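You operate a simulated robot arm through the tools that you are given. There is no shell and no other tool. Be economical: measure what you need, move in short steps, check, and stop when the job is done.

You are at the controls of a simulated robot arm. One attempt, no reset.

JOB
Crank the side sheet to DOWN and hook the dark toggle on the shade frame's peg.
Fine: Free the winch catch, and lock it after. Where these are worked on the way, their far stop is far enough and under half their travel is too little: winch catch.

The check looks at the end state, three seconds after you hand in, the way a careful person would. Anything else that was tipped, shoved, dropped, spilled or broken makes it a failure. Flat cloth is picked up by pressing the open fingertips on it (5 to 10 N) and closing them slowly along it; thin cloth reads only 2 to 8 mm in the jaws.

ROBOT AND FRAMES
A 6-joint arm with a two-finger parallel gripper, fixed in place. Base frame: the origin is at the foot of the arm, x ahead of it, y to its left, z up. Units: cm, rad, N and s.
With the tool pointing down near the work surface it reaches from about 10 to 72 cm from the base axis. Its first joint turns from -2.897 to 2.897 rad. Payload 3.91 kg.
The TCP is the grasp point between the finger pads, 3 cm short of the fingertips. In the tool frame z runs along the fingers and y along their closing line. Largest opening 11 cm; finger width 2, thickness 1; the body of the gripper, 4.8 by 11.2 cm, starts 5.5 cm behind the TCP.
Orientation is that of the tool frame in the base frame, as a unit quaternion [w, x, y, z]. With the fingers straight down and closing along the base's y, the tool's x points along the base's -x, its y along +y and its z along -z.

CONTROLS
- The arm moves only by the tool move_arm. Its argument "motion" is a list of rows, each an object (a shift or turn left out is 0, a gripper value left out holds the last) with "rot": the turn, a rotation vector about the tool's x, y, z in rad, a list of three; "slide": the shift along the tool's x, y, z in mm, a list of three; "fingers": the gripper command, from -1 (shut) to 1 (fully open), values between in proportion. In form: [{"rot": [wx, wy, wz], "slide": [tx, ty, tz], "fingers": fingers}, ...]. A call has 1 to 12 rows; each row is the pose to reach, as a shift and turn from the pose commanded when the call began, along the tool's axes at that moment. Each row takes 0.2 s and may step no farther than 5 cm and 0.15 rad from the row before; otherwise, or with a gripper value out of range, the whole call is refused. A pose out of reach is approached as far as the arm can. The call stops where the force on the tool passes 80 N (or 10 N more than at its start, if that is more) or the arm is blocked; 0.2 s more then pass. Each finger travels about 4.5 cm/s and halts on what it meets, pressing with about 31 N; the grip force reading is that of the motor and also rises with nothing between the fingers. The clock runs only during rows and for 0.2 s after the last one: add rows that repeat a pose to give the fingers time. The reply holds the time, the measured pose of the TCP, the force on the tool along the base axes, the opening and the grip force, in the units named above and with some noise, with the torque about the TCP (base axes, N m) and any sound that the robot's microphone picked up.
- Cameras (640 x 400 px; columns grow to the right, rows downward): "scene" is fixed at [39.92, 64.87, 151.89]; the picture's right is [-0.96, 0.26, 0.00], its down [0.11, 0.40, -0.91] and it looks along [-0.24, -0.88, -0.41] (base axes); focal length 326 px, centre (320, 200). "wrist" rides on the gripper at [7.1, 2.2, -10.7] in the tool frame; the picture's right is [-0.29, 0.96, 0.00], its down [-0.76, -0.23, -0.61] and it looks along [-0.58, -0.18, 0.79] (tool axes); focal length 243 px, centre (320, 200). There is no depth. A picture from a camera that has moved, and an enlarged one, comes with that camera's place and axes in the base frame and with its lens.
- get_image(camera): a new picture of that camera. It takes no simulated time.
- raise_lower(by): slides the trunk up (or, below 0, down) by that many cm; the arm rides with it, the base frame stays. It gives what a move gives, with no picture.
- inspect(camera, box): a new picture of the part [left, top, right, bottom] of that camera's present view, enlarged. It takes no simulated time.
- hand_in(): hands the job in; it is judged then, once.

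Work in short steps. Places have to be worked out from the pictures, the camera data and where the tool is seen: move nearer, look again, correct. Check each grasp and each placing, and mend what went wrong. You have 120 turns and 68 pictures in all, those below and enlarged ones among them. Open the gripper and draw the arm clear of the work before you hand the job in, unless the task says otherwise; then end with one line.

The tools are called after "Request:" as name(argument=value, ...) on one line, values as JSON. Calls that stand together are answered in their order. move_arm: Moves the arm, as the interface text tells. Its arguments: {"type":"object","properties":{"motion":{"type":"array","items":{"type":"object","properties":{"rot":{"type":"array","items":{"type":"number"}},"slide":{"type":"array","items":{"type":"number"}},"fingers":{"type":"number"}}}}},"required":["motion"]} The other tools are called the same way: raise_lower (by) slides the trunk up or down; get_image (camera) takes a picture; inspect (camera, box) takes an enlarged picture of a part of a camera's view; hand_in () hands the job in.

At the start:

```text
time: 0.0
eef_pos: [3.66, -32.28, 127.26]
tool_rot: [0.0, 0.0, 1.0, -0.001]
wrist_force: [0.5, 0.2, -0.6]
ft_torque: [0.0, -0.02, 0.02]
grip_width: 11.03
gripper_force: 0.0
trunk travel left (down, up): [-50.0, 9.0]
```

scene: 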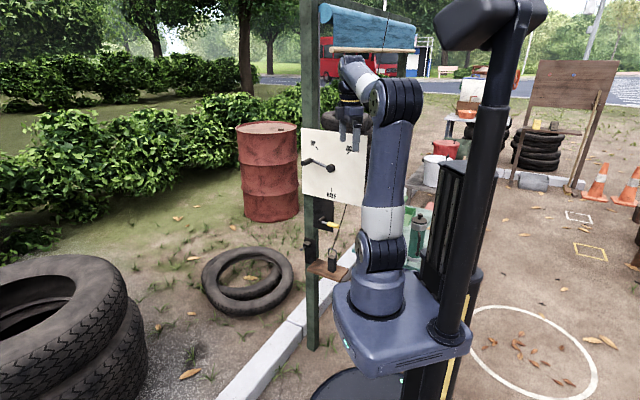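
wrist: 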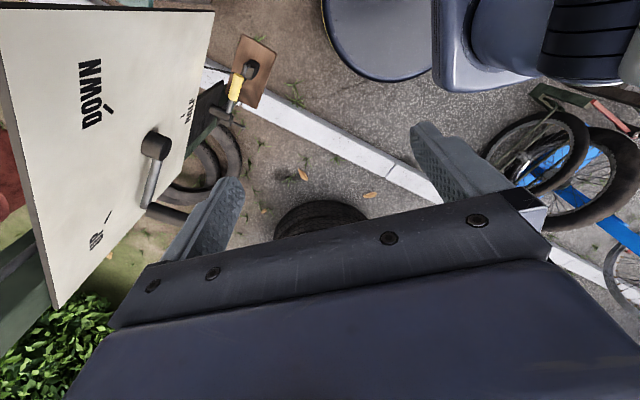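

The panel with crank, catch and peg is behind the arm in the scene view. I'll enlarge both views to identify the parts.

Request:
inspect(camera="scene", box=[270, 100, 430, 300])

Request:
inspect(camera="scene", box=[280, 0, 440, 100])

Request:
inspect(camera="wrist", box=[40, 0, 300, 260])

```text
2.00 times, centred on (350, 200) of scene
camera zoom: at [39.92, 64.87, 151.89], right [-0.96, 0.26, 0.0], down [0.11, 0.4, -0.91], along [-0.24, -0.88, -0.41], focal length 651 px, centre (260, 200)
```

zoom: 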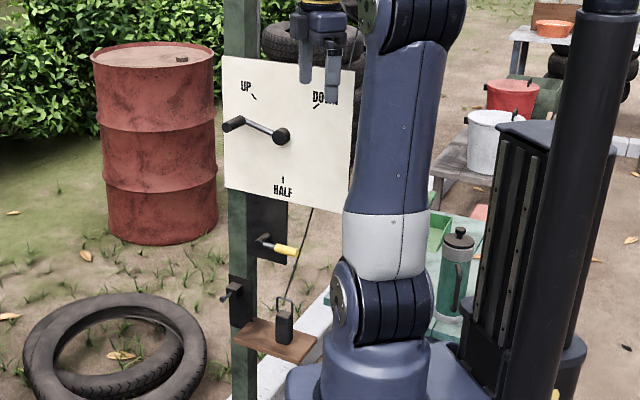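

```text
4.00 times, centred on (360, 50) of scene
camera zoom: at [39.92, 64.87, 151.89], right [-0.96, 0.26, 0.0], down [0.11, 0.4, -0.91], along [-0.24, -0.88, -0.41], focal length 1302 px, centre (160, 800)
```

zoom: 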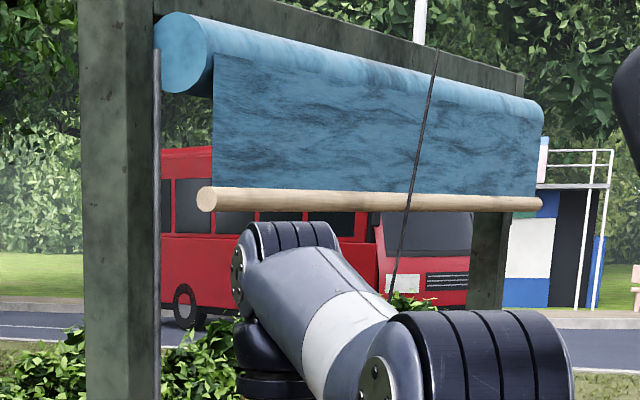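

```text
1.54 times, centred on (170, 130) of wrist
camera zoom: at [-3.53, -30.21, 138.13], right [0.29, 0.96, 0.0], down [0.76, -0.23, 0.61], along [0.58, -0.18, -0.79], focal length 373 px, centre (551, 308)
```

zoom: 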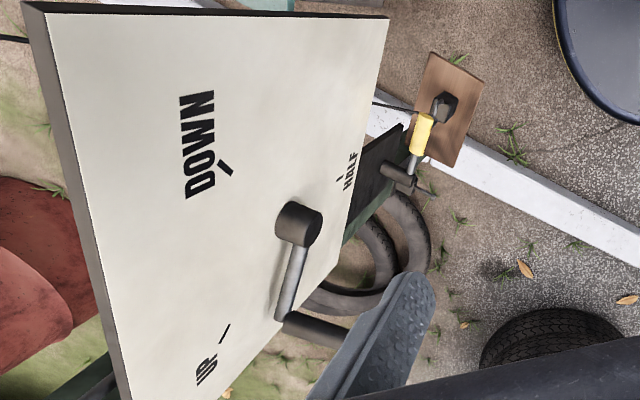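

From triangulating the two views, the crank hub is near [3,-54,110]. The board seems yawed, with its normal about (.62,.78,0) and a crank radius of about 9 cm. I'll yaw the tool so it faces the board, then tilt it toward horizontal for a better look.

Request:
move_arm(motion=[{"rot": [0, 0, -0.15]}, {"rot": [0, 0, -0.3]}, {"rot": [0, 0, -0.45]}, {"rot": [0, 0, -0.6]}, {"rot": [0, 0, -0.75]}, {"rot": [0, 0, -0.9]}])

Request:
move_arm(motion=[{"rot": [0, 0.14, 0]}, {"rot": [0, 0.28, 0]}, {"rot": [0, 0.42, 0]}, {"rot": [0, 0.56, 0]}, {"rot": [0, 0.7, 0]}, {"rot": [0, 0.84, 0]}, {"rot": [0, 0.98, 0]}, {"rot": [0, 1.12, 0]}])

Request:
get_image(camera="wrist")

Request:
get_image(camera="scene")

```text
time: 1.4
eef_pos: [3.74, -32.24, 127.44]
tool_rot: [0.0, -0.436, 0.9, 0.0]
wrist_force: [-0.4, -0.4, 0.5]
ft_torque: [0.02, 0.0, -0.03]
grip_width: 11.0
gripper_force: 0.0
trunk travel left (down, up): [-50.0, 9.0]
```

```text
time: 3.2
eef_pos: [-1.81, -32.06, 126.62]
tool_rot: [-0.488, -0.309, 0.798, -0.172]
wrist_force: [0.1, -0.1, -0.1]
ft_torque: [-0.04, -0.06, 0.0]
grip_width: 10.99
gripper_force: 0.1
trunk travel left (down, up): [-50.0, 9.0]
stopped in row 8: the arm was blocked; the commanded pose is now the measured one
```

```text
62 pictures are left
camera wrist: at [1.47, -26.6, 137.94], right [-0.54, 0.81, -0.23], down [0.81, 0.42, -0.4], along [-0.22, -0.4, -0.89], focal length 243 px, centre (320, 200)
```

wrist: 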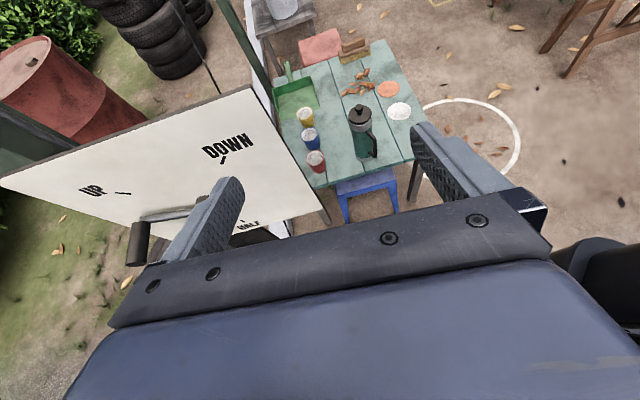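

```text
61 pictures are left
```

scene: 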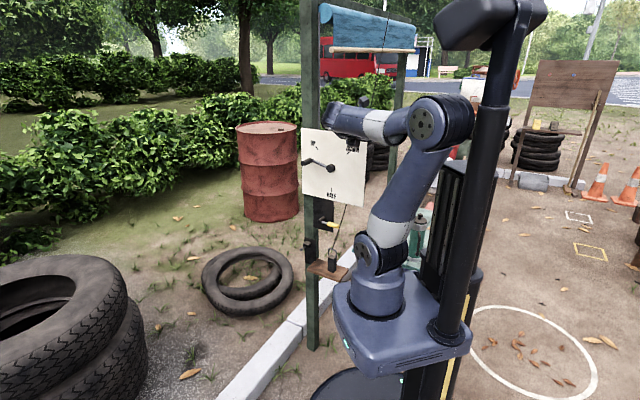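

The arm stops at a tilt of about 65°, so I'll use slanted approaches instead. The board is roughly 15 cm ahead of the fingertips. I'll lower the trunk to view the catch, shelf, peg and toggle.

Request:
raise_lower(by=-22)

Request:
get_image(camera="wrist")

Request:
inspect(camera="scene", box=[290, 110, 400, 300])

```text
time: 5.5
eef_pos: [-1.83, -32.17, 104.58]
tool_rot: [-0.488, -0.309, 0.798, -0.173]
wrist_force: [0.4, 0.5, 0.8]
ft_torque: [0.0, 0.01, 0.03]
grip_width: 11.01
gripper_force: 0.1
trunk travel left (down, up): [-28.0, 31.0]
```

```text
60 pictures are left
camera wrist: at [1.49, -26.61, 115.96], right [-0.54, 0.81, -0.23], down [0.81, 0.42, -0.4], along [-0.22, -0.4, -0.89], focal length 243 px, centre (320, 200)
```

wrist: 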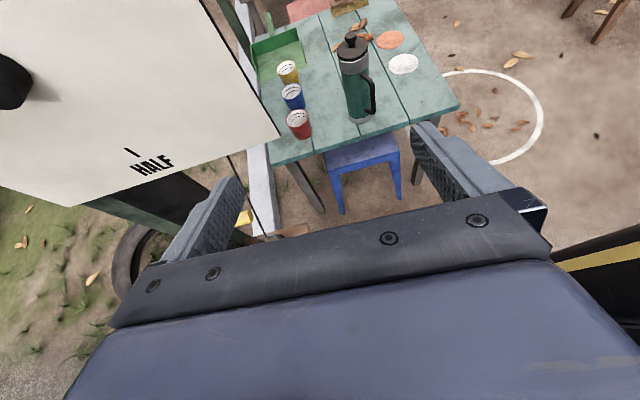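

```text
2.11 times, centred on (345, 205) of scene
camera zoom: at [39.92, 64.87, 151.89], right [-0.96, 0.26, 0.0], down [0.11, 0.4, -0.91], along [-0.24, -0.88, -0.41], focal length 685 px, centre (267, 190)
```

zoom: 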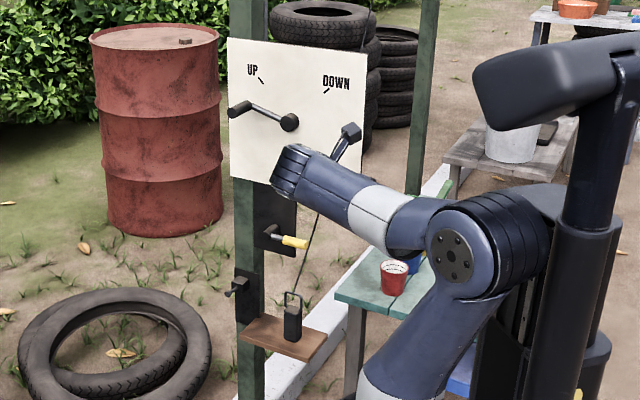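

In the new views I can place things with board coordinates n=.6x+.8y and e=.8x-.6y. The board face is at n≈-43.8, the hub at e≈34.6, z≈110, and the crank handle at about (11.4,-57,112.6). The catch is near (2.8,-51,85), the toggle near (2.3,-53,63), and the peg is on the left post near z≈72. I'll move the camera for a closer look at the catch and shelf.

Request:
move_arm(motion=[{"slide": [-18, -35, 13]}, {"slide": [-36, -70, 27]}, {"slide": [-54, -105, 40]}, {"slide": [-72, -141, 54]}])

Request:
get_image(camera="wrist")

```text
time: 6.5
eef_pos: [6.35, -43.3, 95.54]
tool_rot: [-0.488, -0.309, 0.797, -0.174]
wrist_force: [-0.1, -0.2, -0.5]
ft_torque: [0.01, -0.02, 0.01]
grip_width: 11.01
gripper_force: 0.1
trunk travel left (down, up): [-28.0, 31.0]
```

```text
58 pictures are left
camera wrist: at [9.68, -37.9, 106.94], right [-0.54, 0.81, -0.23], down [0.81, 0.43, -0.4], along [-0.22, -0.4, -0.89], focal length 243 px, centre (320, 200)
```

wrist: 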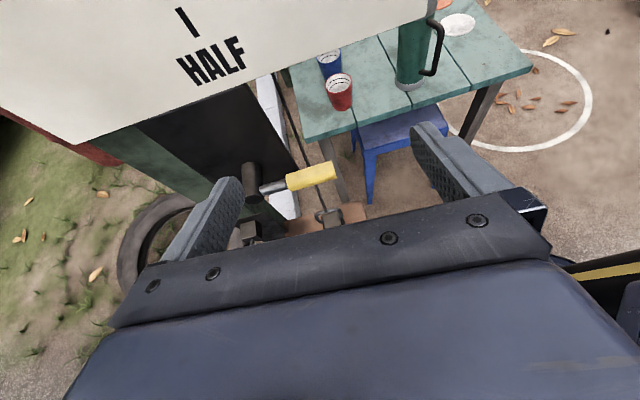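

Request:
inspect(camera="wrist", box=[200, 60, 380, 250])

Request:
inspect(camera="scene", box=[295, 190, 365, 290])

```text
2.11 times, centred on (290, 155) of wrist
camera zoom: at [9.68, -37.9, 106.94], right [-0.54, 0.81, -0.23], down [0.81, 0.43, -0.4], along [-0.22, -0.4, -0.89], focal length 511 px, centre (383, 295)
```

zoom: 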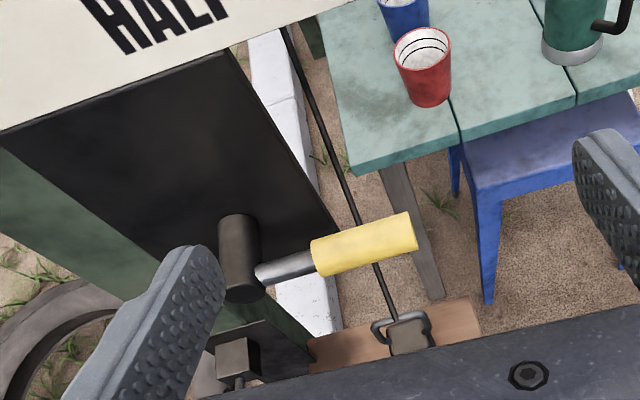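

```text
4.00 times, centred on (330, 240) of scene
camera zoom: at [39.92, 64.87, 151.89], right [-0.96, 0.26, 0.0], down [0.11, 0.4, -0.91], along [-0.24, -0.88, -0.41], focal length 1302 px, centre (280, 40)
```

zoom: 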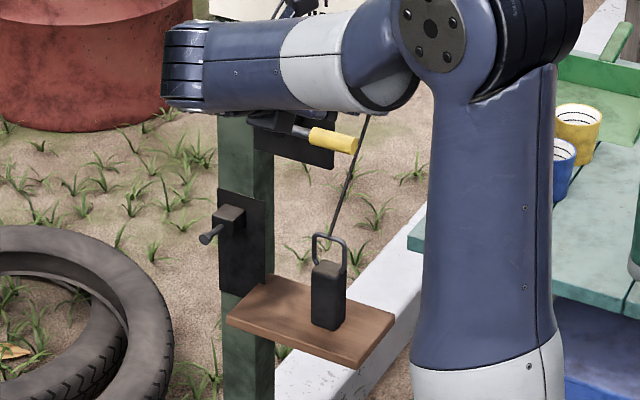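

The catch lever pivots about the board normal at e≈37.6, z≈87.8, and its yellow grip is at e≈31.8, n≈-36.8, z≈87.5. The peg is a pin along the normal, and the toggle's bail faces it. First I'll correct the tool's yaw to match the board normal and close the fingers to use as a pusher.

Request:
move_arm(motion=[{"rot": [0.0975, 0.003, -0.051], "fingers": -1}, {"rot": [0.195, 0.006, -0.102], "fingers": -1}, {"rot": [0.195, 0.006, -0.102], "fingers": -1}, {"rot": [0.195, 0.006, -0.102], "fingers": -1}, {"rot": [0.195, 0.006, -0.102], "fingers": -1}, {"rot": [0.195, 0.006, -0.102], "fingers": -1}])

```text
time: 8.0
eef_pos: [6.24, -43.5, 95.46]
tool_rot: [-0.466, -0.395, 0.759, -0.226]
wrist_force: [-0.1, -0.4, -0.5]
ft_torque: [0.02, -0.01, 0.01]
grip_width: 0.0
gripper_force: 14.1
trunk travel left (down, up): [-28.0, 31.0]
```

Yaw is now aligned. I'll bring the closed fingers to just above the yellow grip.

Request:
move_arm(motion=[{"slide": [-8, 0, 29], "fingers": -1}, {"slide": [-15, 0, 57], "fingers": -1}, {"slide": [-15, 0, 57], "fingers": -1}])

Request:
get_image(camera="wrist")

Request:
inspect(camera="scene", box=[295, 150, 375, 250])

```text
time: 8.8
eef_pos: [3.72, -46.93, 91.43]
tool_rot: [-0.465, -0.396, 0.759, -0.226]
wrist_force: [0.1, -0.2, -0.9]
ft_torque: [-0.03, 0.0, -0.01]
grip_width: 0.0
gripper_force: 31.0
trunk travel left (down, up): [-28.0, 31.0]
```

```text
55 pictures are left
camera wrist: at [5.74, -40.84, 102.81], right [-0.7, 0.67, -0.23], down [0.7, 0.59, -0.4], along [-0.13, -0.44, -0.89], focal length 243 px, centre (320, 200)
```

wrist: 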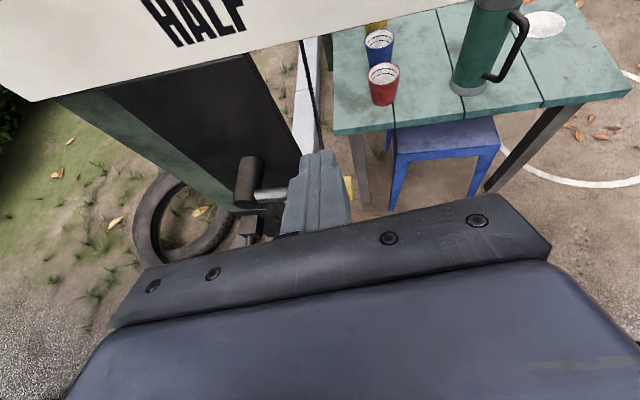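

```text
4.00 times, centred on (335, 200) of scene
camera zoom: at [39.92, 64.87, 151.89], right [-0.96, 0.26, 0.0], down [0.11, 0.4, -0.91], along [-0.24, -0.88, -0.41], focal length 1302 px, centre (260, 200)
```

zoom: 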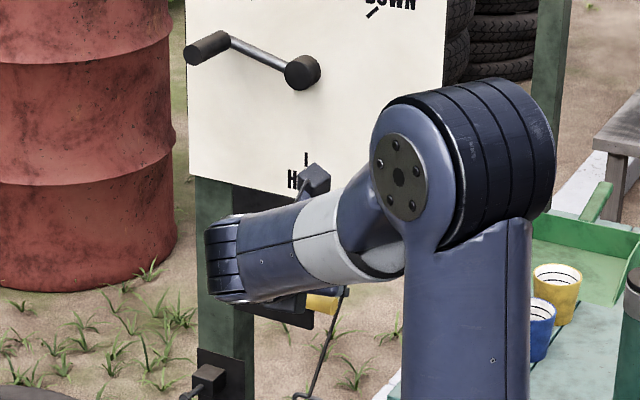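

The fingers sit just above the grip. I'll press down 2 cm gently and read the force.

Request:
move_arm(motion=[{"slide": [-4.4, 0, 2.3]}, {"slide": [-8.9, 0, 4.6]}, {"slide": [-13.3, 0, 7]}, {"slide": [-17.7, 0, 9.3]}])

```text
time: 9.8
eef_pos: [3.74, -46.87, 89.47]
tool_rot: [-0.465, -0.395, 0.759, -0.225]
wrist_force: [0.8, 0.5, -0.2]
ft_torque: [-0.01, -0.01, 0.02]
grip_width: 0.0
gripper_force: 30.8
trunk travel left (down, up): [-28.0, 31.0]
```

Request:
inspect(camera="wrist", box=[200, 80, 400, 240])

Request:
inspect(camera="scene", box=[300, 180, 380, 280])

```text
2.50 times, centred on (300, 160) of wrist
camera zoom: at [5.73, -40.77, 100.88], right [-0.7, 0.67, -0.23], down [0.7, 0.59, -0.4], along [-0.13, -0.44, -0.89], focal length 606 px, centre (370, 300)
```

zoom: 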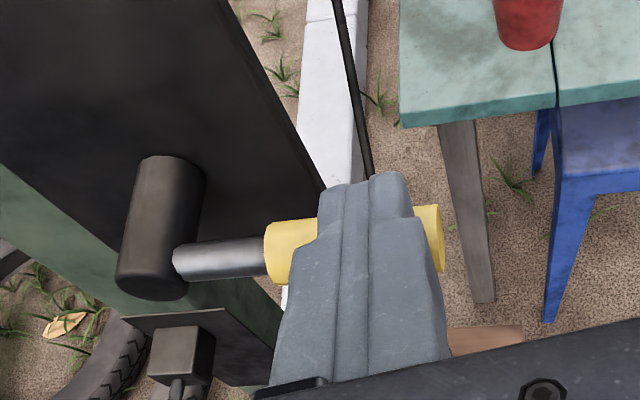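

```text
4.00 times, centred on (340, 230) of scene
camera zoom: at [39.92, 64.87, 151.89], right [-0.96, 0.26, 0.0], down [0.11, 0.4, -0.91], along [-0.24, -0.88, -0.41], focal length 1302 px, centre (240, 80)
```

zoom: 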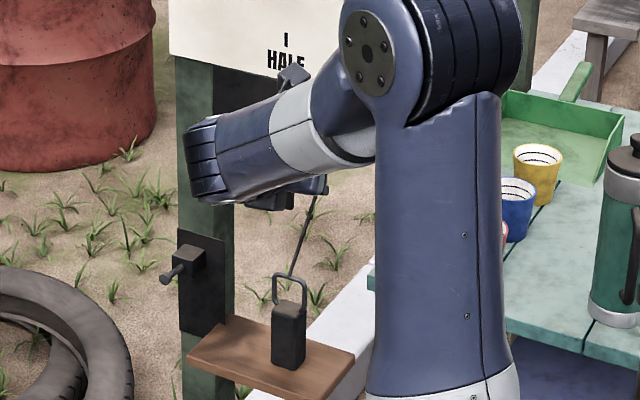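

Request:
move_arm(motion=[{"slide": [-4.4, 0, 2.3]}, {"slide": [-8.9, 0, 4.6]}, {"slide": [-13.3, 0, 7]}])

```text
time: 10.6
eef_pos: [3.78, -46.91, 88.03]
tool_rot: [-0.466, -0.395, 0.759, -0.226]
wrist_force: [0.2, 0.4, -0.1]
ft_torque: [0.0, 0.0, 0.0]
grip_width: 0.0
gripper_force: 30.6
trunk travel left (down, up): [-28.0, 31.0]
```

Request:
move_arm(motion=[{"slide": [-4.4, 0, 2.3]}, {"slide": [-8.9, 0, 4.6]}, {"slide": [-13.3, 0, 7]}])

Request:
inspect(camera="wrist", box=[200, 80, 400, 240])

```text
time: 11.3
eef_pos: [3.86, -46.72, 86.41]
tool_rot: [-0.466, -0.395, 0.759, -0.226]
wrist_force: [0.2, -0.4, 0.2]
ft_torque: [0.01, 0.02, 0.0]
grip_width: 0.0
gripper_force: 31.0
trunk travel left (down, up): [-28.0, 31.0]
```

```text
2.50 times, centred on (300, 160) of wrist
camera zoom: at [5.71, -40.72, 97.75], right [-0.7, 0.67, -0.23], down [0.7, 0.59, -0.4], along [-0.13, -0.44, -0.89], focal length 606 px, centre (370, 300)
```

zoom: 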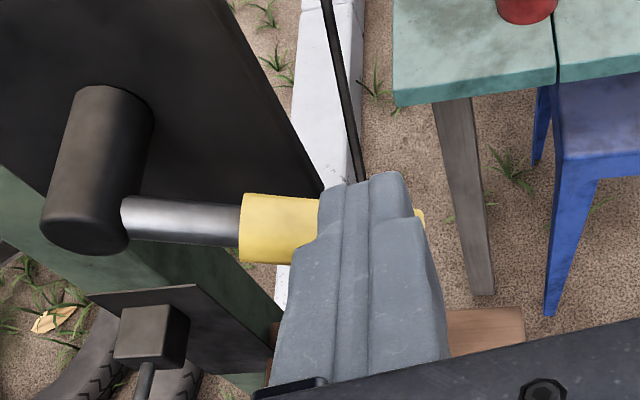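

The lever is rotating down with almost no resistance, now at about 40°. I'll follow the arc with the pusher.

Request:
move_arm(motion=[{"slide": [-9.5, -9.8, 5.1]}, {"slide": [-17.2, -16.5, 9.3]}, {"slide": [-24.1, -24.7, 13]}])

Request:
inspect(camera="wrist", box=[160, 80, 400, 272])

```text
time: 12.2
eef_pos: [5.46, -48.3, 83.46]
tool_rot: [-0.465, -0.395, 0.759, -0.226]
wrist_force: [-0.3, 0.0, -0.2]
ft_torque: [-0.01, -0.02, 0.03]
grip_width: 0.01
gripper_force: 31.2
trunk travel left (down, up): [-28.0, 31.0]
```

```text
2.08 times, centred on (280, 176) of wrist
camera zoom: at [7.57, -42.22, 94.89], right [-0.7, 0.67, -0.23], down [0.7, 0.59, -0.4], along [-0.13, -0.44, -0.89], focal length 506 px, centre (403, 250)
```

zoom: 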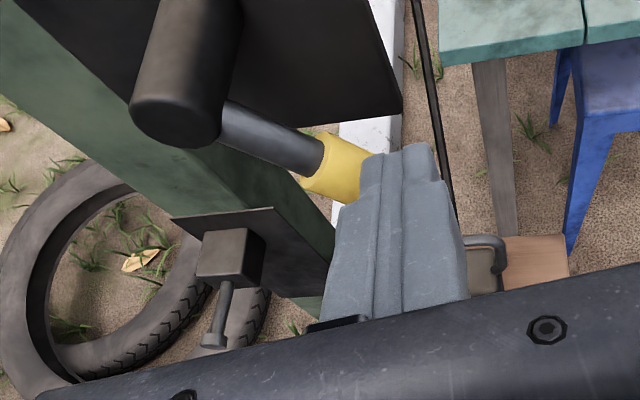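

Request:
move_arm(motion=[{"slide": [-5, -9.2, 2.8]}, {"slide": [-9.2, -19.3, 5.1]}])

Request:
inspect(camera="wrist", box=[160, 80, 400, 272])

```text
time: 12.8
eef_pos: [7.01, -49.49, 82.37]
tool_rot: [-0.465, -0.395, 0.759, -0.226]
wrist_force: [-0.1, -0.3, -0.3]
ft_torque: [0.02, 0.01, -0.03]
grip_width: 0.04
gripper_force: 31.0
trunk travel left (down, up): [-28.0, 31.0]
```

```text
2.08 times, centred on (280, 176) of wrist
camera zoom: at [9.12, -43.3, 93.78], right [-0.7, 0.67, -0.23], down [0.7, 0.59, -0.4], along [-0.13, -0.44, -0.89], focal length 506 px, centre (403, 250)
```

zoom: 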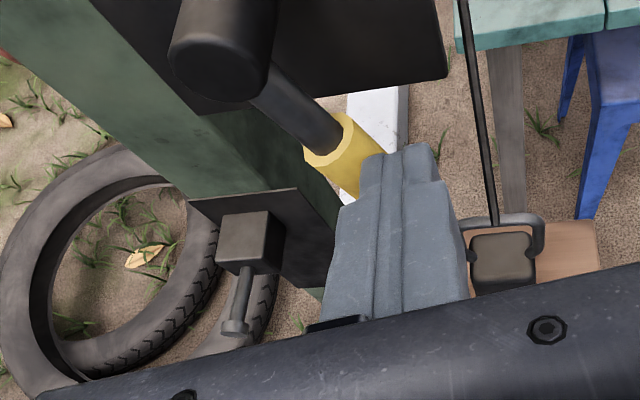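

Request:
move_arm(motion=[{"slide": [-2.3, -11.1, 1.4]}, {"slide": [-2.9, -22.1, 1.9]}])

Request:
inspect(camera="wrist", box=[160, 80, 400, 272])

```text
time: 13.4
eef_pos: [7.54, -49.57, 82.21]
tool_rot: [-0.476, -0.38, 0.764, -0.215]
wrist_force: [-22.0, 46.9, 25.3]
ft_torque: [-0.47, 0.41, -1.19]
grip_width: 0.0
gripper_force: 30.7
trunk travel left (down, up): [-28.0, 31.0]
stopped in row 2: the force on the tool passed its limit at 90 N (the readings are from after the stop); the commanded pose is now the measured one
```

```text
2.08 times, centred on (280, 176) of wrist
camera zoom: at [9.88, -43.6, 93.58], right [-0.68, 0.7, -0.23], down [0.72, 0.56, -0.41], along [-0.16, -0.44, -0.89], focal length 506 px, centre (403, 250)
```

zoom: 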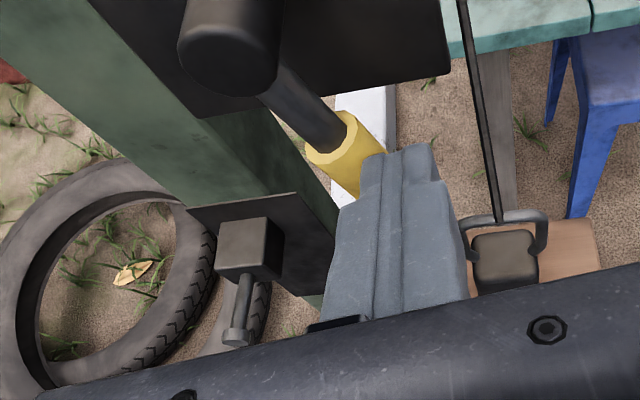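

The lever hit its hard stop about 75° down, so the catch is free. I'll back off sideways and outward, then raise the trunk to crank height.

Request:
move_arm(motion=[{"slide": [0, 15, 0]}, {"slide": [0, 20, -40]}, {"slide": [0, 20, -80]}, {"slide": [0, 20, -100]}])

Request:
raise_lower(by=24)

Request:
move_arm(motion=[{"rot": [0, -0.15, 0], "fingers": 0.2}, {"rot": [0, -0.3, 0], "fingers": 0.2}, {"rot": [0, -0.3, 0], "fingers": 0.2}])

Request:
get_image(camera="wrist")

Request:
get_image(camera="scene")

```text
time: 14.4
eef_pos: [12.0, -41.96, 86.34]
tool_rot: [-0.471, -0.387, 0.762, -0.217]
wrist_force: [0.7, -0.1, 0.1]
ft_torque: [0.01, 0.0, -0.01]
grip_width: 0.0
gripper_force: 30.9
trunk travel left (down, up): [-28.0, 31.0]
```

```text
time: 16.9
eef_pos: [11.87, -42.0, 110.31]
tool_rot: [-0.473, -0.386, 0.762, -0.216]
wrist_force: [0.6, 0.3, -0.3]
ft_torque: [0.02, 0.03, 0.03]
grip_width: 0.01
gripper_force: 30.6
trunk travel left (down, up): [-52.0, 7.0]
```

```text
time: 17.7
eef_pos: [11.86, -41.92, 110.29]
tool_rot: [-0.353, -0.414, 0.825, -0.156]
wrist_force: [-0.3, 0.0, -0.2]
ft_torque: [0.01, 0.01, 0.0]
grip_width: 6.62
gripper_force: 0.0
trunk travel left (down, up): [-52.0, 7.0]
```

```text
47 pictures are left
camera wrist: at [12.06, -38.9, 123.11], right [-0.64, 0.75, -0.17], down [0.77, 0.63, -0.12], along [0.02, -0.21, -0.98], focal length 243 px, centre (320, 200)
```

wrist: 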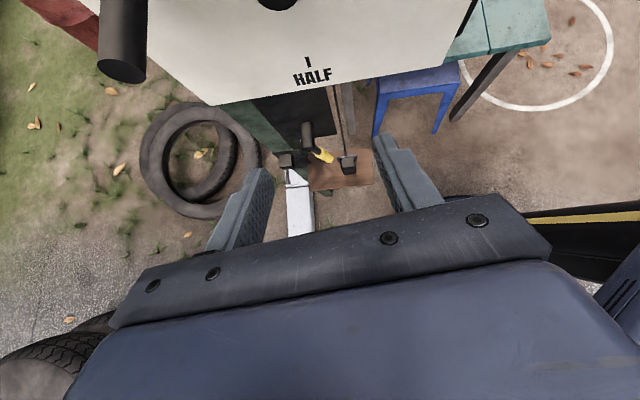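

```text
46 pictures are left
```

scene: 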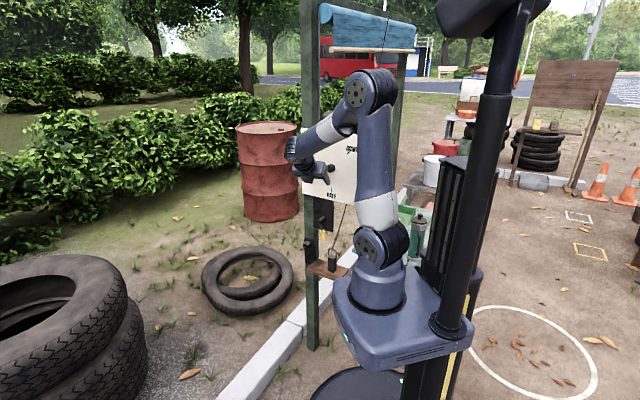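

The catch now hangs down. My refined estimate puts the handle axis at e≈44.4, z≈112.2, with its tip at n≈-36.5 and a radius of about 9.6. I'll move to a standoff 7 cm back along the tool axis.

Request:
move_arm(motion=[{"slide": [32, -32, -2]}, {"slide": [64, -64, -4]}, {"slide": [95, -96, -5]}, {"slide": [95, -96, -5]}])

Request:
get_image(camera="wrist")

Request:
inspect(camera="scene", box=[280, 110, 360, 210])

```text
time: 18.7
eef_pos: [16.31, -53.09, 117.28]
tool_rot: [-0.352, -0.414, 0.824, -0.156]
wrist_force: [-0.8, 0.3, -0.7]
ft_torque: [0.02, 0.01, -0.01]
grip_width: 6.6
gripper_force: 0.1
trunk travel left (down, up): [-52.0, 7.0]
```

```text
45 pictures are left
camera wrist: at [16.3, -50.04, 130.0], right [-0.64, 0.75, -0.17], down [0.77, 0.63, -0.12], along [0.02, -0.21, -0.98], focal length 243 px, centre (320, 200)
```

wrist: 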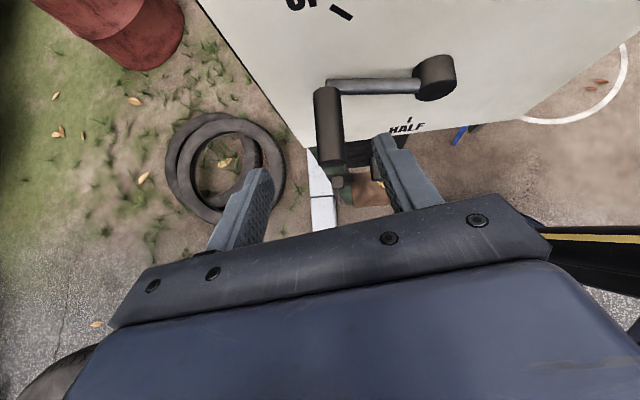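

```text
4.00 times, centred on (320, 160) of scene
camera zoom: at [39.92, 64.87, 151.89], right [-0.96, 0.26, 0.0], down [0.11, 0.4, -0.91], along [-0.24, -0.88, -0.41], focal length 1302 px, centre (320, 360)
```

zoom: 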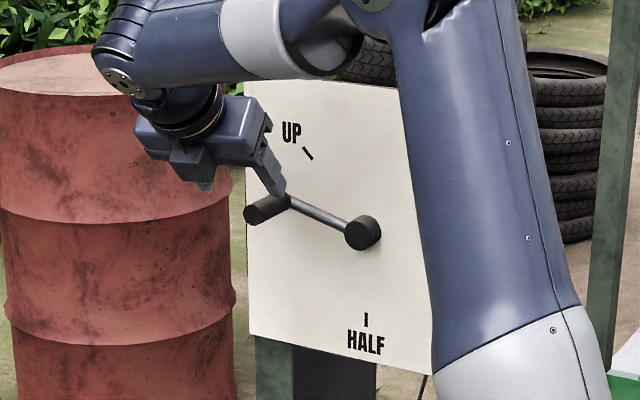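

The handle lies between the finger planes. I'll advance 7 cm along the tool axis and then close.

Request:
move_arm(motion=[{"slide": [0, 2, 25]}, {"slide": [0, 4, 50]}, {"slide": [0, 4, 72]}, {"slide": [0, 4, 72]}])

Request:
get_image(camera="wrist")

```text
time: 19.7
eef_pos: [12.56, -56.59, 112.21]
tool_rot: [-0.353, -0.414, 0.824, -0.156]
wrist_force: [-0.6, -0.2, -1.1]
ft_torque: [0.02, -0.02, 0.02]
grip_width: 6.62
gripper_force: 0.1
trunk travel left (down, up): [-52.0, 7.0]
```

```text
43 pictures are left
camera wrist: at [12.65, -53.58, 124.92], right [-0.64, 0.75, -0.17], down [0.77, 0.63, -0.12], along [0.02, -0.21, -0.98], focal length 243 px, centre (320, 200)
```

wrist: 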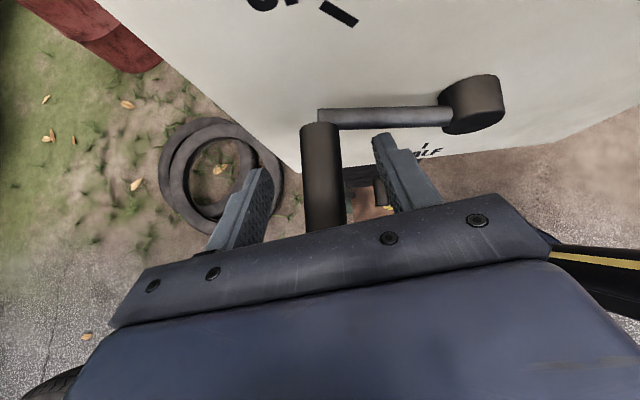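

The handle is between the fingers and the tips are clear of the crank arm. Closing now.

Request:
move_arm(motion=[{"fingers": -1}, {"fingers": -1}, {"fingers": -1}, {"fingers": -1}])

```text
time: 20.7
eef_pos: [12.35, -56.54, 112.07]
tool_rot: [-0.352, -0.413, 0.825, -0.156]
wrist_force: [-5.3, 6.5, -3.0]
ft_torque: [-0.03, 0.2, -1.31]
grip_width: 2.49
gripper_force: 45.0
trunk travel left (down, up): [-52.0, 7.0]
```

Good grip at 2.49 cm. I'll start cranking, left to down, 30° along the arc with r≈9.6.

Request:
move_arm(motion=[{"slide": [-6, -1.5, 6]}, {"slide": [-11.8, -2.6, 11.6]}, {"slide": [-18, -2.8, 17.6]}, {"slide": [-23.8, -2.4, 23.5]}, {"slide": [-29.6, -1, 29.3]}, {"slide": [-35.4, 0.9, 35.1]}])

Request:
inspect(camera="scene", box=[280, 110, 360, 210])

```text
time: 22.1
eef_pos: [12.28, -56.5, 107.1]
tool_rot: [-0.352, -0.415, 0.824, -0.157]
wrist_force: [4.3, 3.3, 5.5]
ft_torque: [-0.1, 0.64, -1.51]
grip_width: 2.6
gripper_force: 45.0
trunk travel left (down, up): [-52.0, 7.0]
```

```text
4.00 times, centred on (320, 160) of scene
camera zoom: at [39.92, 64.87, 151.89], right [-0.96, 0.26, 0.0], down [0.11, 0.4, -0.91], along [-0.24, -0.88, -0.41], focal length 1302 px, centre (320, 360)
```

zoom: 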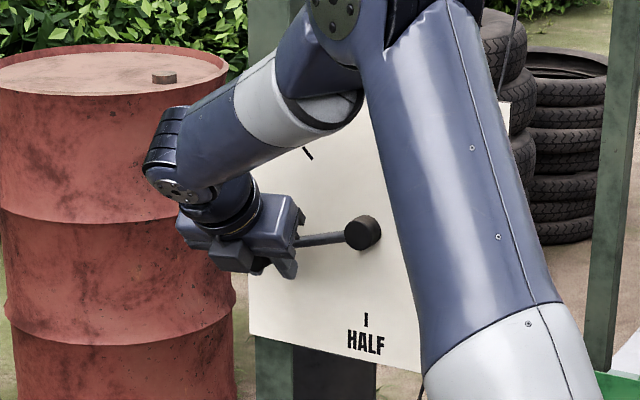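

The crank follows with low forces. Continuing to the bottom.

Request:
move_arm(motion=[{"slide": [-11.1, 6, 11]}, {"slide": [-21.2, 14.7, 21.2]}, {"slide": [-30.1, 25.6, 30.2]}, {"slide": [-37.5, 38.6, 37.7]}])

```text
time: 23.1
eef_pos: [9.05, -53.79, 101.85]
tool_rot: [-0.352, -0.415, 0.825, -0.154]
wrist_force: [26.9, 11.6, -19.7]
ft_torque: [0.18, -0.18, -1.48]
grip_width: 2.56
gripper_force: 44.8
trunk travel left (down, up): [-52.0, 7.0]
```

There is some radial force outward, so the true radius is a little larger. I'm continuing with r≈10.

Request:
move_arm(motion=[{"slide": [-10.6, 16.9, 7.9]}, {"slide": [-14.4, 33.4, 12.1]}, {"slide": [-16.4, 54.1, 14.3]}])

Request:
get_image(camera="wrist")

Request:
inspect(camera="scene", box=[280, 110, 360, 210])

```text
time: 23.9
eef_pos: [4.67, -50.44, 100.4]
tool_rot: [-0.355, -0.413, 0.823, -0.16]
wrist_force: [18.0, 12.8, 28.5]
ft_torque: [0.15, -0.15, -1.57]
grip_width: 2.6
gripper_force: 44.9
trunk travel left (down, up): [-52.0, 7.0]
```

```text
41 pictures are left
camera wrist: at [4.86, -47.33, 113.14], right [-0.64, 0.75, -0.18], down [0.77, 0.63, -0.13], along [0.02, -0.22, -0.98], focal length 243 px, centre (320, 200)
```

wrist: 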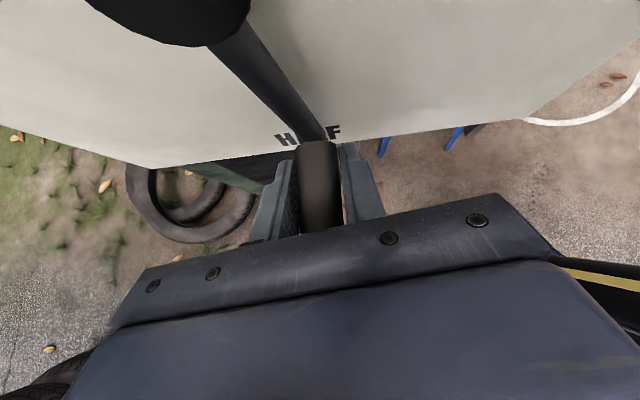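

```text
4.00 times, centred on (320, 160) of scene
camera zoom: at [39.92, 64.87, 151.89], right [-0.96, 0.26, 0.0], down [0.11, 0.4, -0.91], along [-0.24, -0.88, -0.41], focal length 1302 px, centre (320, 360)
```

zoom: 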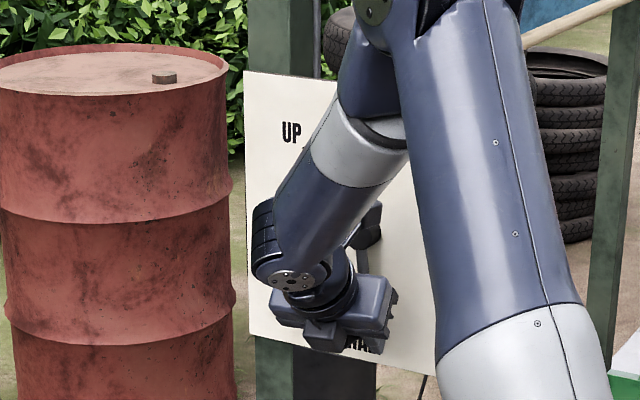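

Refitting the circle from the measured points gives a centre at e≈35.0, z≈109.6 and r≈9.1. Continuing up the right side.

Request:
move_arm(motion=[{"slide": [7.9, 21.4, -7.4]}, {"slide": [12.2, 36.1, -11.5]}, {"slide": [18.4, 49.4, -17.5]}, {"slide": [26.4, 61.3, -25.2]}])

```text
time: 24.9
eef_pos: [0.05, -46.75, 103.97]
tool_rot: [-0.353, -0.414, 0.825, -0.155]
wrist_force: [13.1, 27.7, -10.1]
ft_torque: [-0.11, 0.06, -1.52]
grip_width: 2.53
gripper_force: 45.0
trunk travel left (down, up): [-52.0, 7.0]
```

Request:
move_arm(motion=[{"slide": [7, 9.5, -11]}, {"slide": [17.2, 16.5, -21]}, {"slide": [27.8, 21, -31.4]}, {"slide": [39.2, 23, -42.6]}])

Request:
get_image(camera="wrist")

Request:
get_image(camera="scene")

```text
time: 25.9
eef_pos: [-1.49, -45.39, 109.77]
tool_rot: [-0.352, -0.415, 0.824, -0.156]
wrist_force: [13.0, 8.9, -13.8]
ft_torque: [0.98, 0.34, -1.2]
grip_width: 2.5
gripper_force: 44.5
trunk travel left (down, up): [-52.0, 7.0]
```

```text
39 pictures are left
camera wrist: at [-1.4, -42.37, 122.4], right [-0.64, 0.75, -0.17], down [0.77, 0.63, -0.12], along [0.02, -0.21, -0.98], focal length 243 px, centre (320, 200)
```

wrist: 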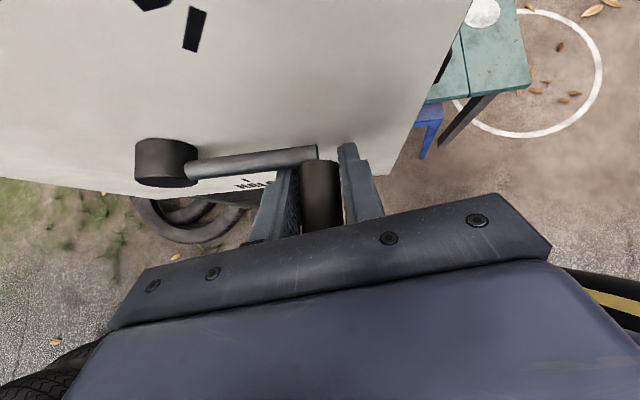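

```text
38 pictures are left
```

scene: 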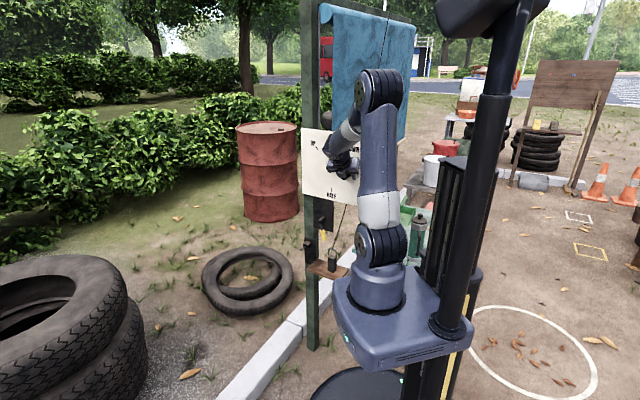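

Request:
move_arm(motion=[{"slide": [11.4, -0.9, -11.3]}, {"slide": [22.2, -4.4, -22]}, {"slide": [32.6, -10.4, -32.4]}])

Request:
inspect(camera="wrist", box=[80, 0, 440, 225])

```text
time: 26.7
eef_pos: [-0.56, -45.89, 113.43]
tool_rot: [-0.349, -0.415, 0.827, -0.147]
wrist_force: [9.1, 11.3, -44.6]
ft_torque: [4.13, 0.48, -3.74]
grip_width: 2.5
gripper_force: 45.0
trunk travel left (down, up): [-52.0, 7.0]
```

```text
1.78 times, centred on (260, 112) of wrist
camera zoom: at [-0.43, -43.14, 126.12], right [-0.64, 0.76, -0.16], down [0.77, 0.63, -0.11], along [0.02, -0.19, -0.98], focal length 431 px, centre (427, 356)
```

zoom: 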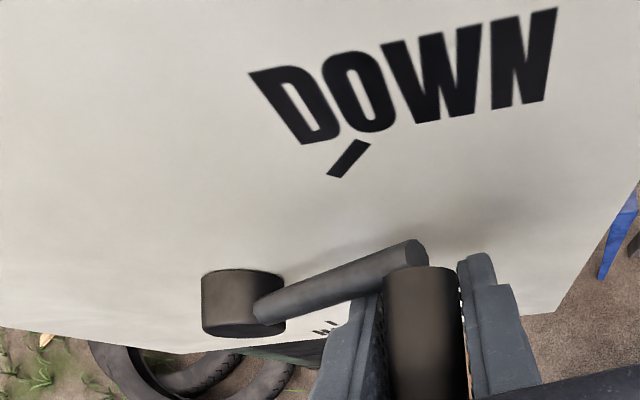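

The sheet is coming down and the crank is about 15° short of the DOWN tick. The torque rise suggests the inner finger is rubbing the crank arm, so I'll release, shift about 9 mm outward, and regrip.

Request:
move_arm(motion=[{"slide": [0, 0, 0], "fingers": -0.2}, {"slide": [0, 0, 0], "fingers": -0.2}, {"slide": [-6.3, 0, -6.4], "fingers": -0.2}, {"slide": [-6.3, 0, -6.4], "fingers": -0.2}])

Request:
inspect(camera="wrist", box=[80, 0, 440, 225])

```text
time: 27.7
eef_pos: [-0.1, -45.72, 114.19]
tool_rot: [-0.353, -0.415, 0.824, -0.157]
wrist_force: [-13.4, -4.9, -18.1]
ft_torque: [1.44, 0.54, -1.52]
grip_width: 4.05
gripper_force: 0.2
trunk travel left (down, up): [-52.0, 7.0]
```

```text
1.78 times, centred on (260, 112) of wrist
camera zoom: at [-0.01, -42.71, 126.94], right [-0.64, 0.75, -0.17], down [0.77, 0.63, -0.12], along [0.02, -0.21, -0.98], focal length 431 px, centre (427, 356)
```

zoom: 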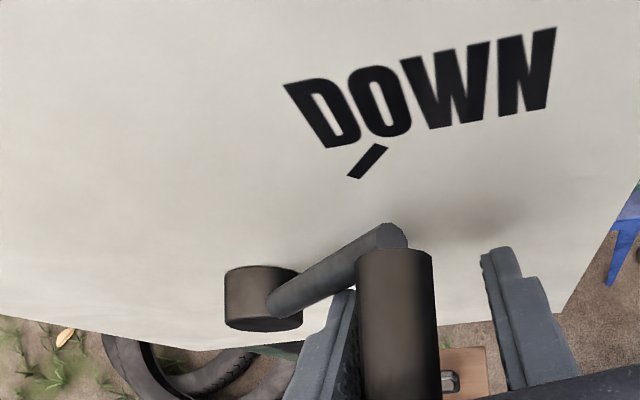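

Request:
inspect(camera="scene", box=[290, 110, 370, 210])

```text
4.00 times, centred on (330, 160) of scene
camera zoom: at [39.92, 64.87, 151.89], right [-0.96, 0.26, 0.0], down [0.11, 0.4, -0.91], along [-0.24, -0.88, -0.41], focal length 1302 px, centre (280, 360)
```

zoom: 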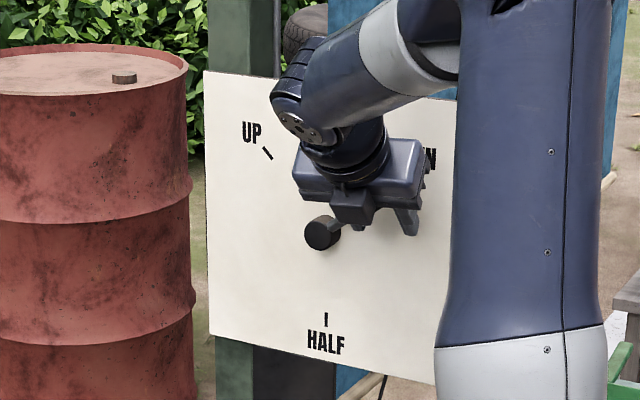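

I'll retract straight out along the normal and check the crank angle.

Request:
move_arm(motion=[{"slide": [-18, 0, -18]}, {"slide": [-35, 0, -36]}, {"slide": [-56, 0, -57]}, {"slide": [-56, 40, -57]}, {"slide": [-56, 80, -57]}, {"slide": [-56, 110, -57]}])

Request:
inspect(camera="scene", box=[290, 110, 370, 210])

Request:
get_image(camera="wrist")

```text
time: 29.1
eef_pos: [-4.26, -32.38, 114.81]
tool_rot: [-0.353, -0.414, 0.824, -0.156]
wrist_force: [0.7, -0.5, -0.1]
ft_torque: [-0.02, 0.01, -0.01]
grip_width: 4.4
gripper_force: 0.1
trunk travel left (down, up): [-52.0, 7.0]
```

```text
4.00 times, centred on (330, 160) of scene
camera zoom: at [39.92, 64.87, 151.89], right [-0.96, 0.26, 0.0], down [0.11, 0.4, -0.91], along [-0.24, -0.88, -0.41], focal length 1302 px, centre (280, 360)
```

zoom: 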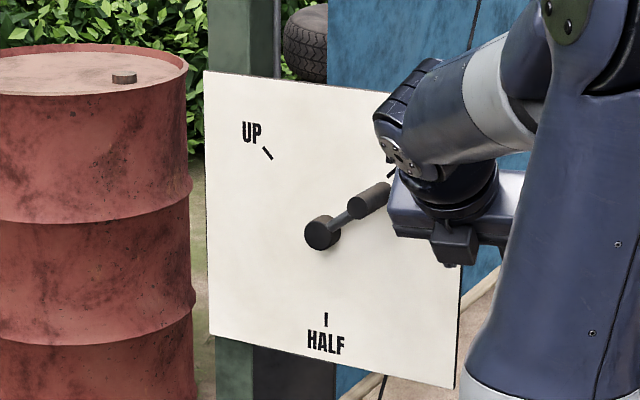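

```text
33 pictures are left
camera wrist: at [-4.14, -29.27, 127.52], right [-0.64, 0.75, -0.17], down [0.77, 0.63, -0.12], along [0.02, -0.21, -0.98], focal length 243 px, centre (320, 200)
```

wrist: 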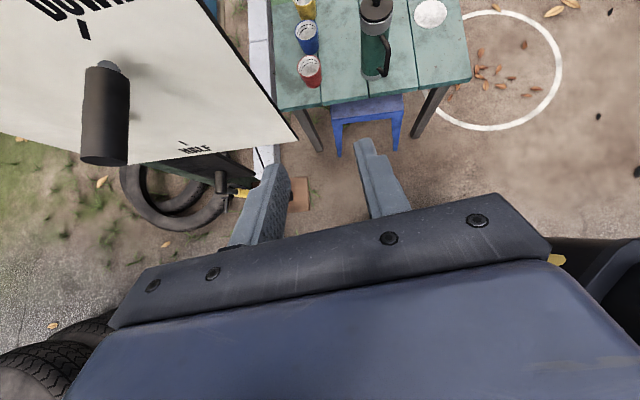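

The crank now points along the DOWN tick as far as I can measure, and the blue sheet is down behind the board. I'll check the sheet bar and the crank once more with an enlarged view.

Request:
inspect(camera="scene", box=[300, 0, 460, 280])

Request:
inspect(camera="wrist", box=[20, 0, 180, 180])

```text
1.43 times, centred on (380, 140) of scene
camera zoom: at [39.92, 64.87, 151.89], right [-0.96, 0.26, 0.0], down [0.11, 0.4, -0.91], along [-0.24, -0.88, -0.41], focal length 465 px, centre (234, 286)
```

zoom: 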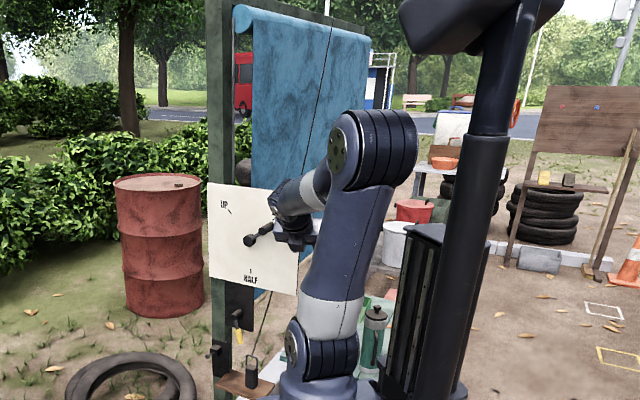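

```text
2.22 times, centred on (100, 90) of wrist
camera zoom: at [-4.14, -29.27, 127.52], right [-0.64, 0.75, -0.17], down [0.77, 0.63, -0.12], along [0.02, -0.21, -0.98], focal length 539 px, centre (809, 444)
```

zoom: 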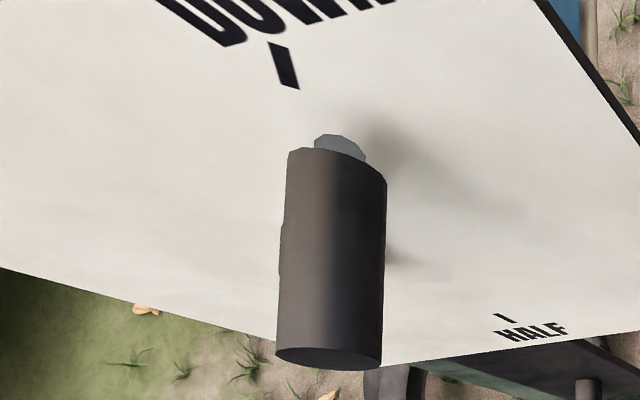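

The scene view says the crank direction matches the tick. I'll confirm once the arm is below the board, so I'm lowering the trunk and setting the shallower tool tilt for the catch.

Request:
raise_lower(by=-28)

Request:
move_arm(motion=[{"rot": [0, 0.15, 0], "fingers": -1}, {"rot": [0, 0.3, 0], "fingers": -1}, {"rot": [0, 0.3, 0], "fingers": -1}, {"rot": [0, 0.3, 0], "fingers": -1}, {"rot": [0, 0.3, 0], "fingers": -1}])

Request:
inspect(camera="scene", box=[290, 110, 370, 210])

```text
time: 31.9
eef_pos: [-4.0, -32.43, 86.78]
tool_rot: [-0.352, -0.414, 0.825, -0.157]
wrist_force: [-0.7, 0.7, 0.5]
ft_torque: [0.01, 0.01, -0.03]
grip_width: 4.4
gripper_force: 0.1
trunk travel left (down, up): [-24.0, 35.0]
```

```text
time: 33.1
eef_pos: [-4.29, -32.28, 86.83]
tool_rot: [-0.472, -0.386, 0.762, -0.217]
wrist_force: [0.3, 0.1, 0.0]
ft_torque: [0.0, 0.01, 0.03]
grip_width: 0.0
gripper_force: 30.7
trunk travel left (down, up): [-24.0, 35.0]
```

```text
4.00 times, centred on (330, 160) of scene
camera zoom: at [39.92, 64.87, 151.89], right [-0.96, 0.26, 0.0], down [0.11, 0.4, -0.91], along [-0.24, -0.88, -0.41], focal length 1302 px, centre (280, 360)
```

zoom: 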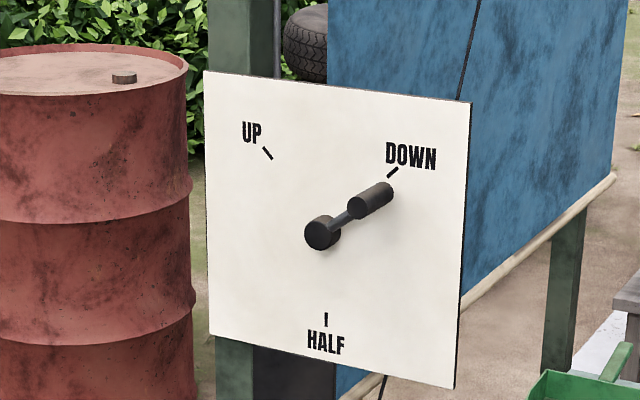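

Request:
inspect(camera="scene", box=[320, 138, 360, 173])

```text
11.43 times, centred on (340, 156) of scene
camera zoom: at [39.92, 64.87, 151.89], right [-0.96, 0.26, 0.0], down [0.11, 0.4, -0.91], along [-0.24, -0.88, -0.41], focal length 3721 px, centre (91, 709)
```

zoom: 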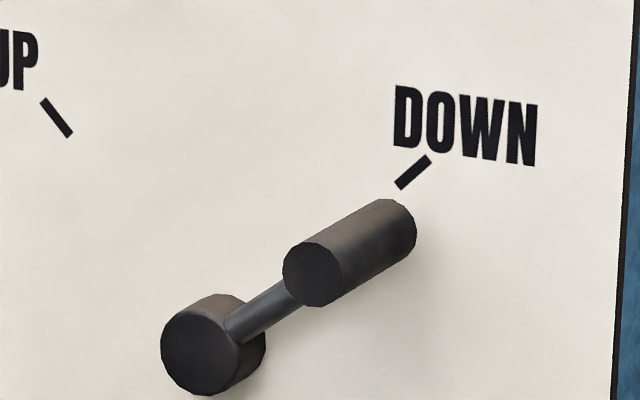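

A careful look at the perspective shows two corrections. The board normal is closer to (.707,.707), which explains the creeping N-force. The crank is also about 7° short of the DOWN tick. I'll regrip with corrected yaw and finish those degrees before locking: raise, fix the yaw, tilt.

Request:
raise_lower(by=28)

Request:
move_arm(motion=[{"rot": [-0.124, -0.0035, 0.065], "fingers": 0.2}, {"rot": [-0.124, -0.0035, 0.065], "fingers": 0.2}])

Request:
move_arm(motion=[{"rot": [0, -0.15, 0], "fingers": 0.2}, {"rot": [0, -0.3, 0], "fingers": 0.2}, {"rot": [0, -0.3, 0], "fingers": 0.2}])

Request:
get_image(camera="wrist")

```text
time: 35.9
eef_pos: [-4.32, -32.31, 114.89]
tool_rot: [-0.472, -0.386, 0.762, -0.216]
wrist_force: [0.0, 0.3, 0.2]
ft_torque: [-0.02, -0.01, 0.04]
grip_width: 0.0
gripper_force: 31.0
trunk travel left (down, up): [-52.0, 7.0]
```

```text
time: 36.5
eef_pos: [-4.34, -32.28, 114.83]
tool_rot: [-0.486, -0.332, 0.787, -0.184]
wrist_force: [-0.6, -0.7, 0.3]
ft_torque: [-0.01, -0.02, -0.01]
grip_width: 5.08
gripper_force: 0.1
trunk travel left (down, up): [-52.0, 7.0]
```

```text
time: 37.3
eef_pos: [-4.26, -32.44, 114.97]
tool_rot: [-0.362, -0.356, 0.851, -0.131]
wrist_force: [0.5, -0.9, -0.5]
ft_torque: [0.01, 0.03, -0.02]
grip_width: 6.6
gripper_force: 0.0
trunk travel left (down, up): [-52.0, 7.0]
```

```text
28 pictures are left
camera wrist: at [-3.74, -29.31, 127.68], right [-0.53, 0.83, -0.17], down [0.85, 0.52, -0.12], along [-0.01, -0.21, -0.98], focal length 243 px, centre (320, 200)
```

wrist: 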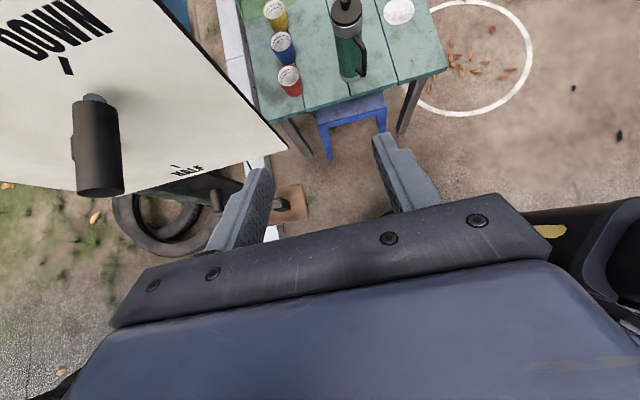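

Moving to a standoff above and in front of the handle, with corrected axes.

Request:
move_arm(motion=[{"slide": [11, -34, -10]}, {"slide": [22, -68, -20]}, {"slide": [33, -100, -30]}, {"slide": [41, -130, -37]}, {"slide": [41, -130, -37]}])

Request:
get_image(camera="wrist")

```text
time: 38.5
eef_pos: [4.83, -42.31, 120.25]
tool_rot: [-0.362, -0.356, 0.851, -0.136]
wrist_force: [-0.1, 0.3, 1.0]
ft_torque: [-0.06, -0.07, 0.02]
grip_width: 6.6
gripper_force: 0.0
trunk travel left (down, up): [-52.0, 7.0]
```

```text
27 pictures are left
camera wrist: at [5.43, -39.16, 132.92], right [-0.53, 0.83, -0.18], down [0.85, 0.52, -0.12], along [-0.01, -0.22, -0.98], focal length 243 px, centre (320, 200)
```

wrist: 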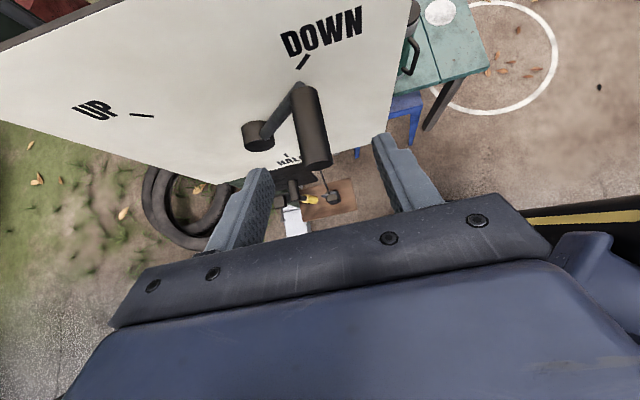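

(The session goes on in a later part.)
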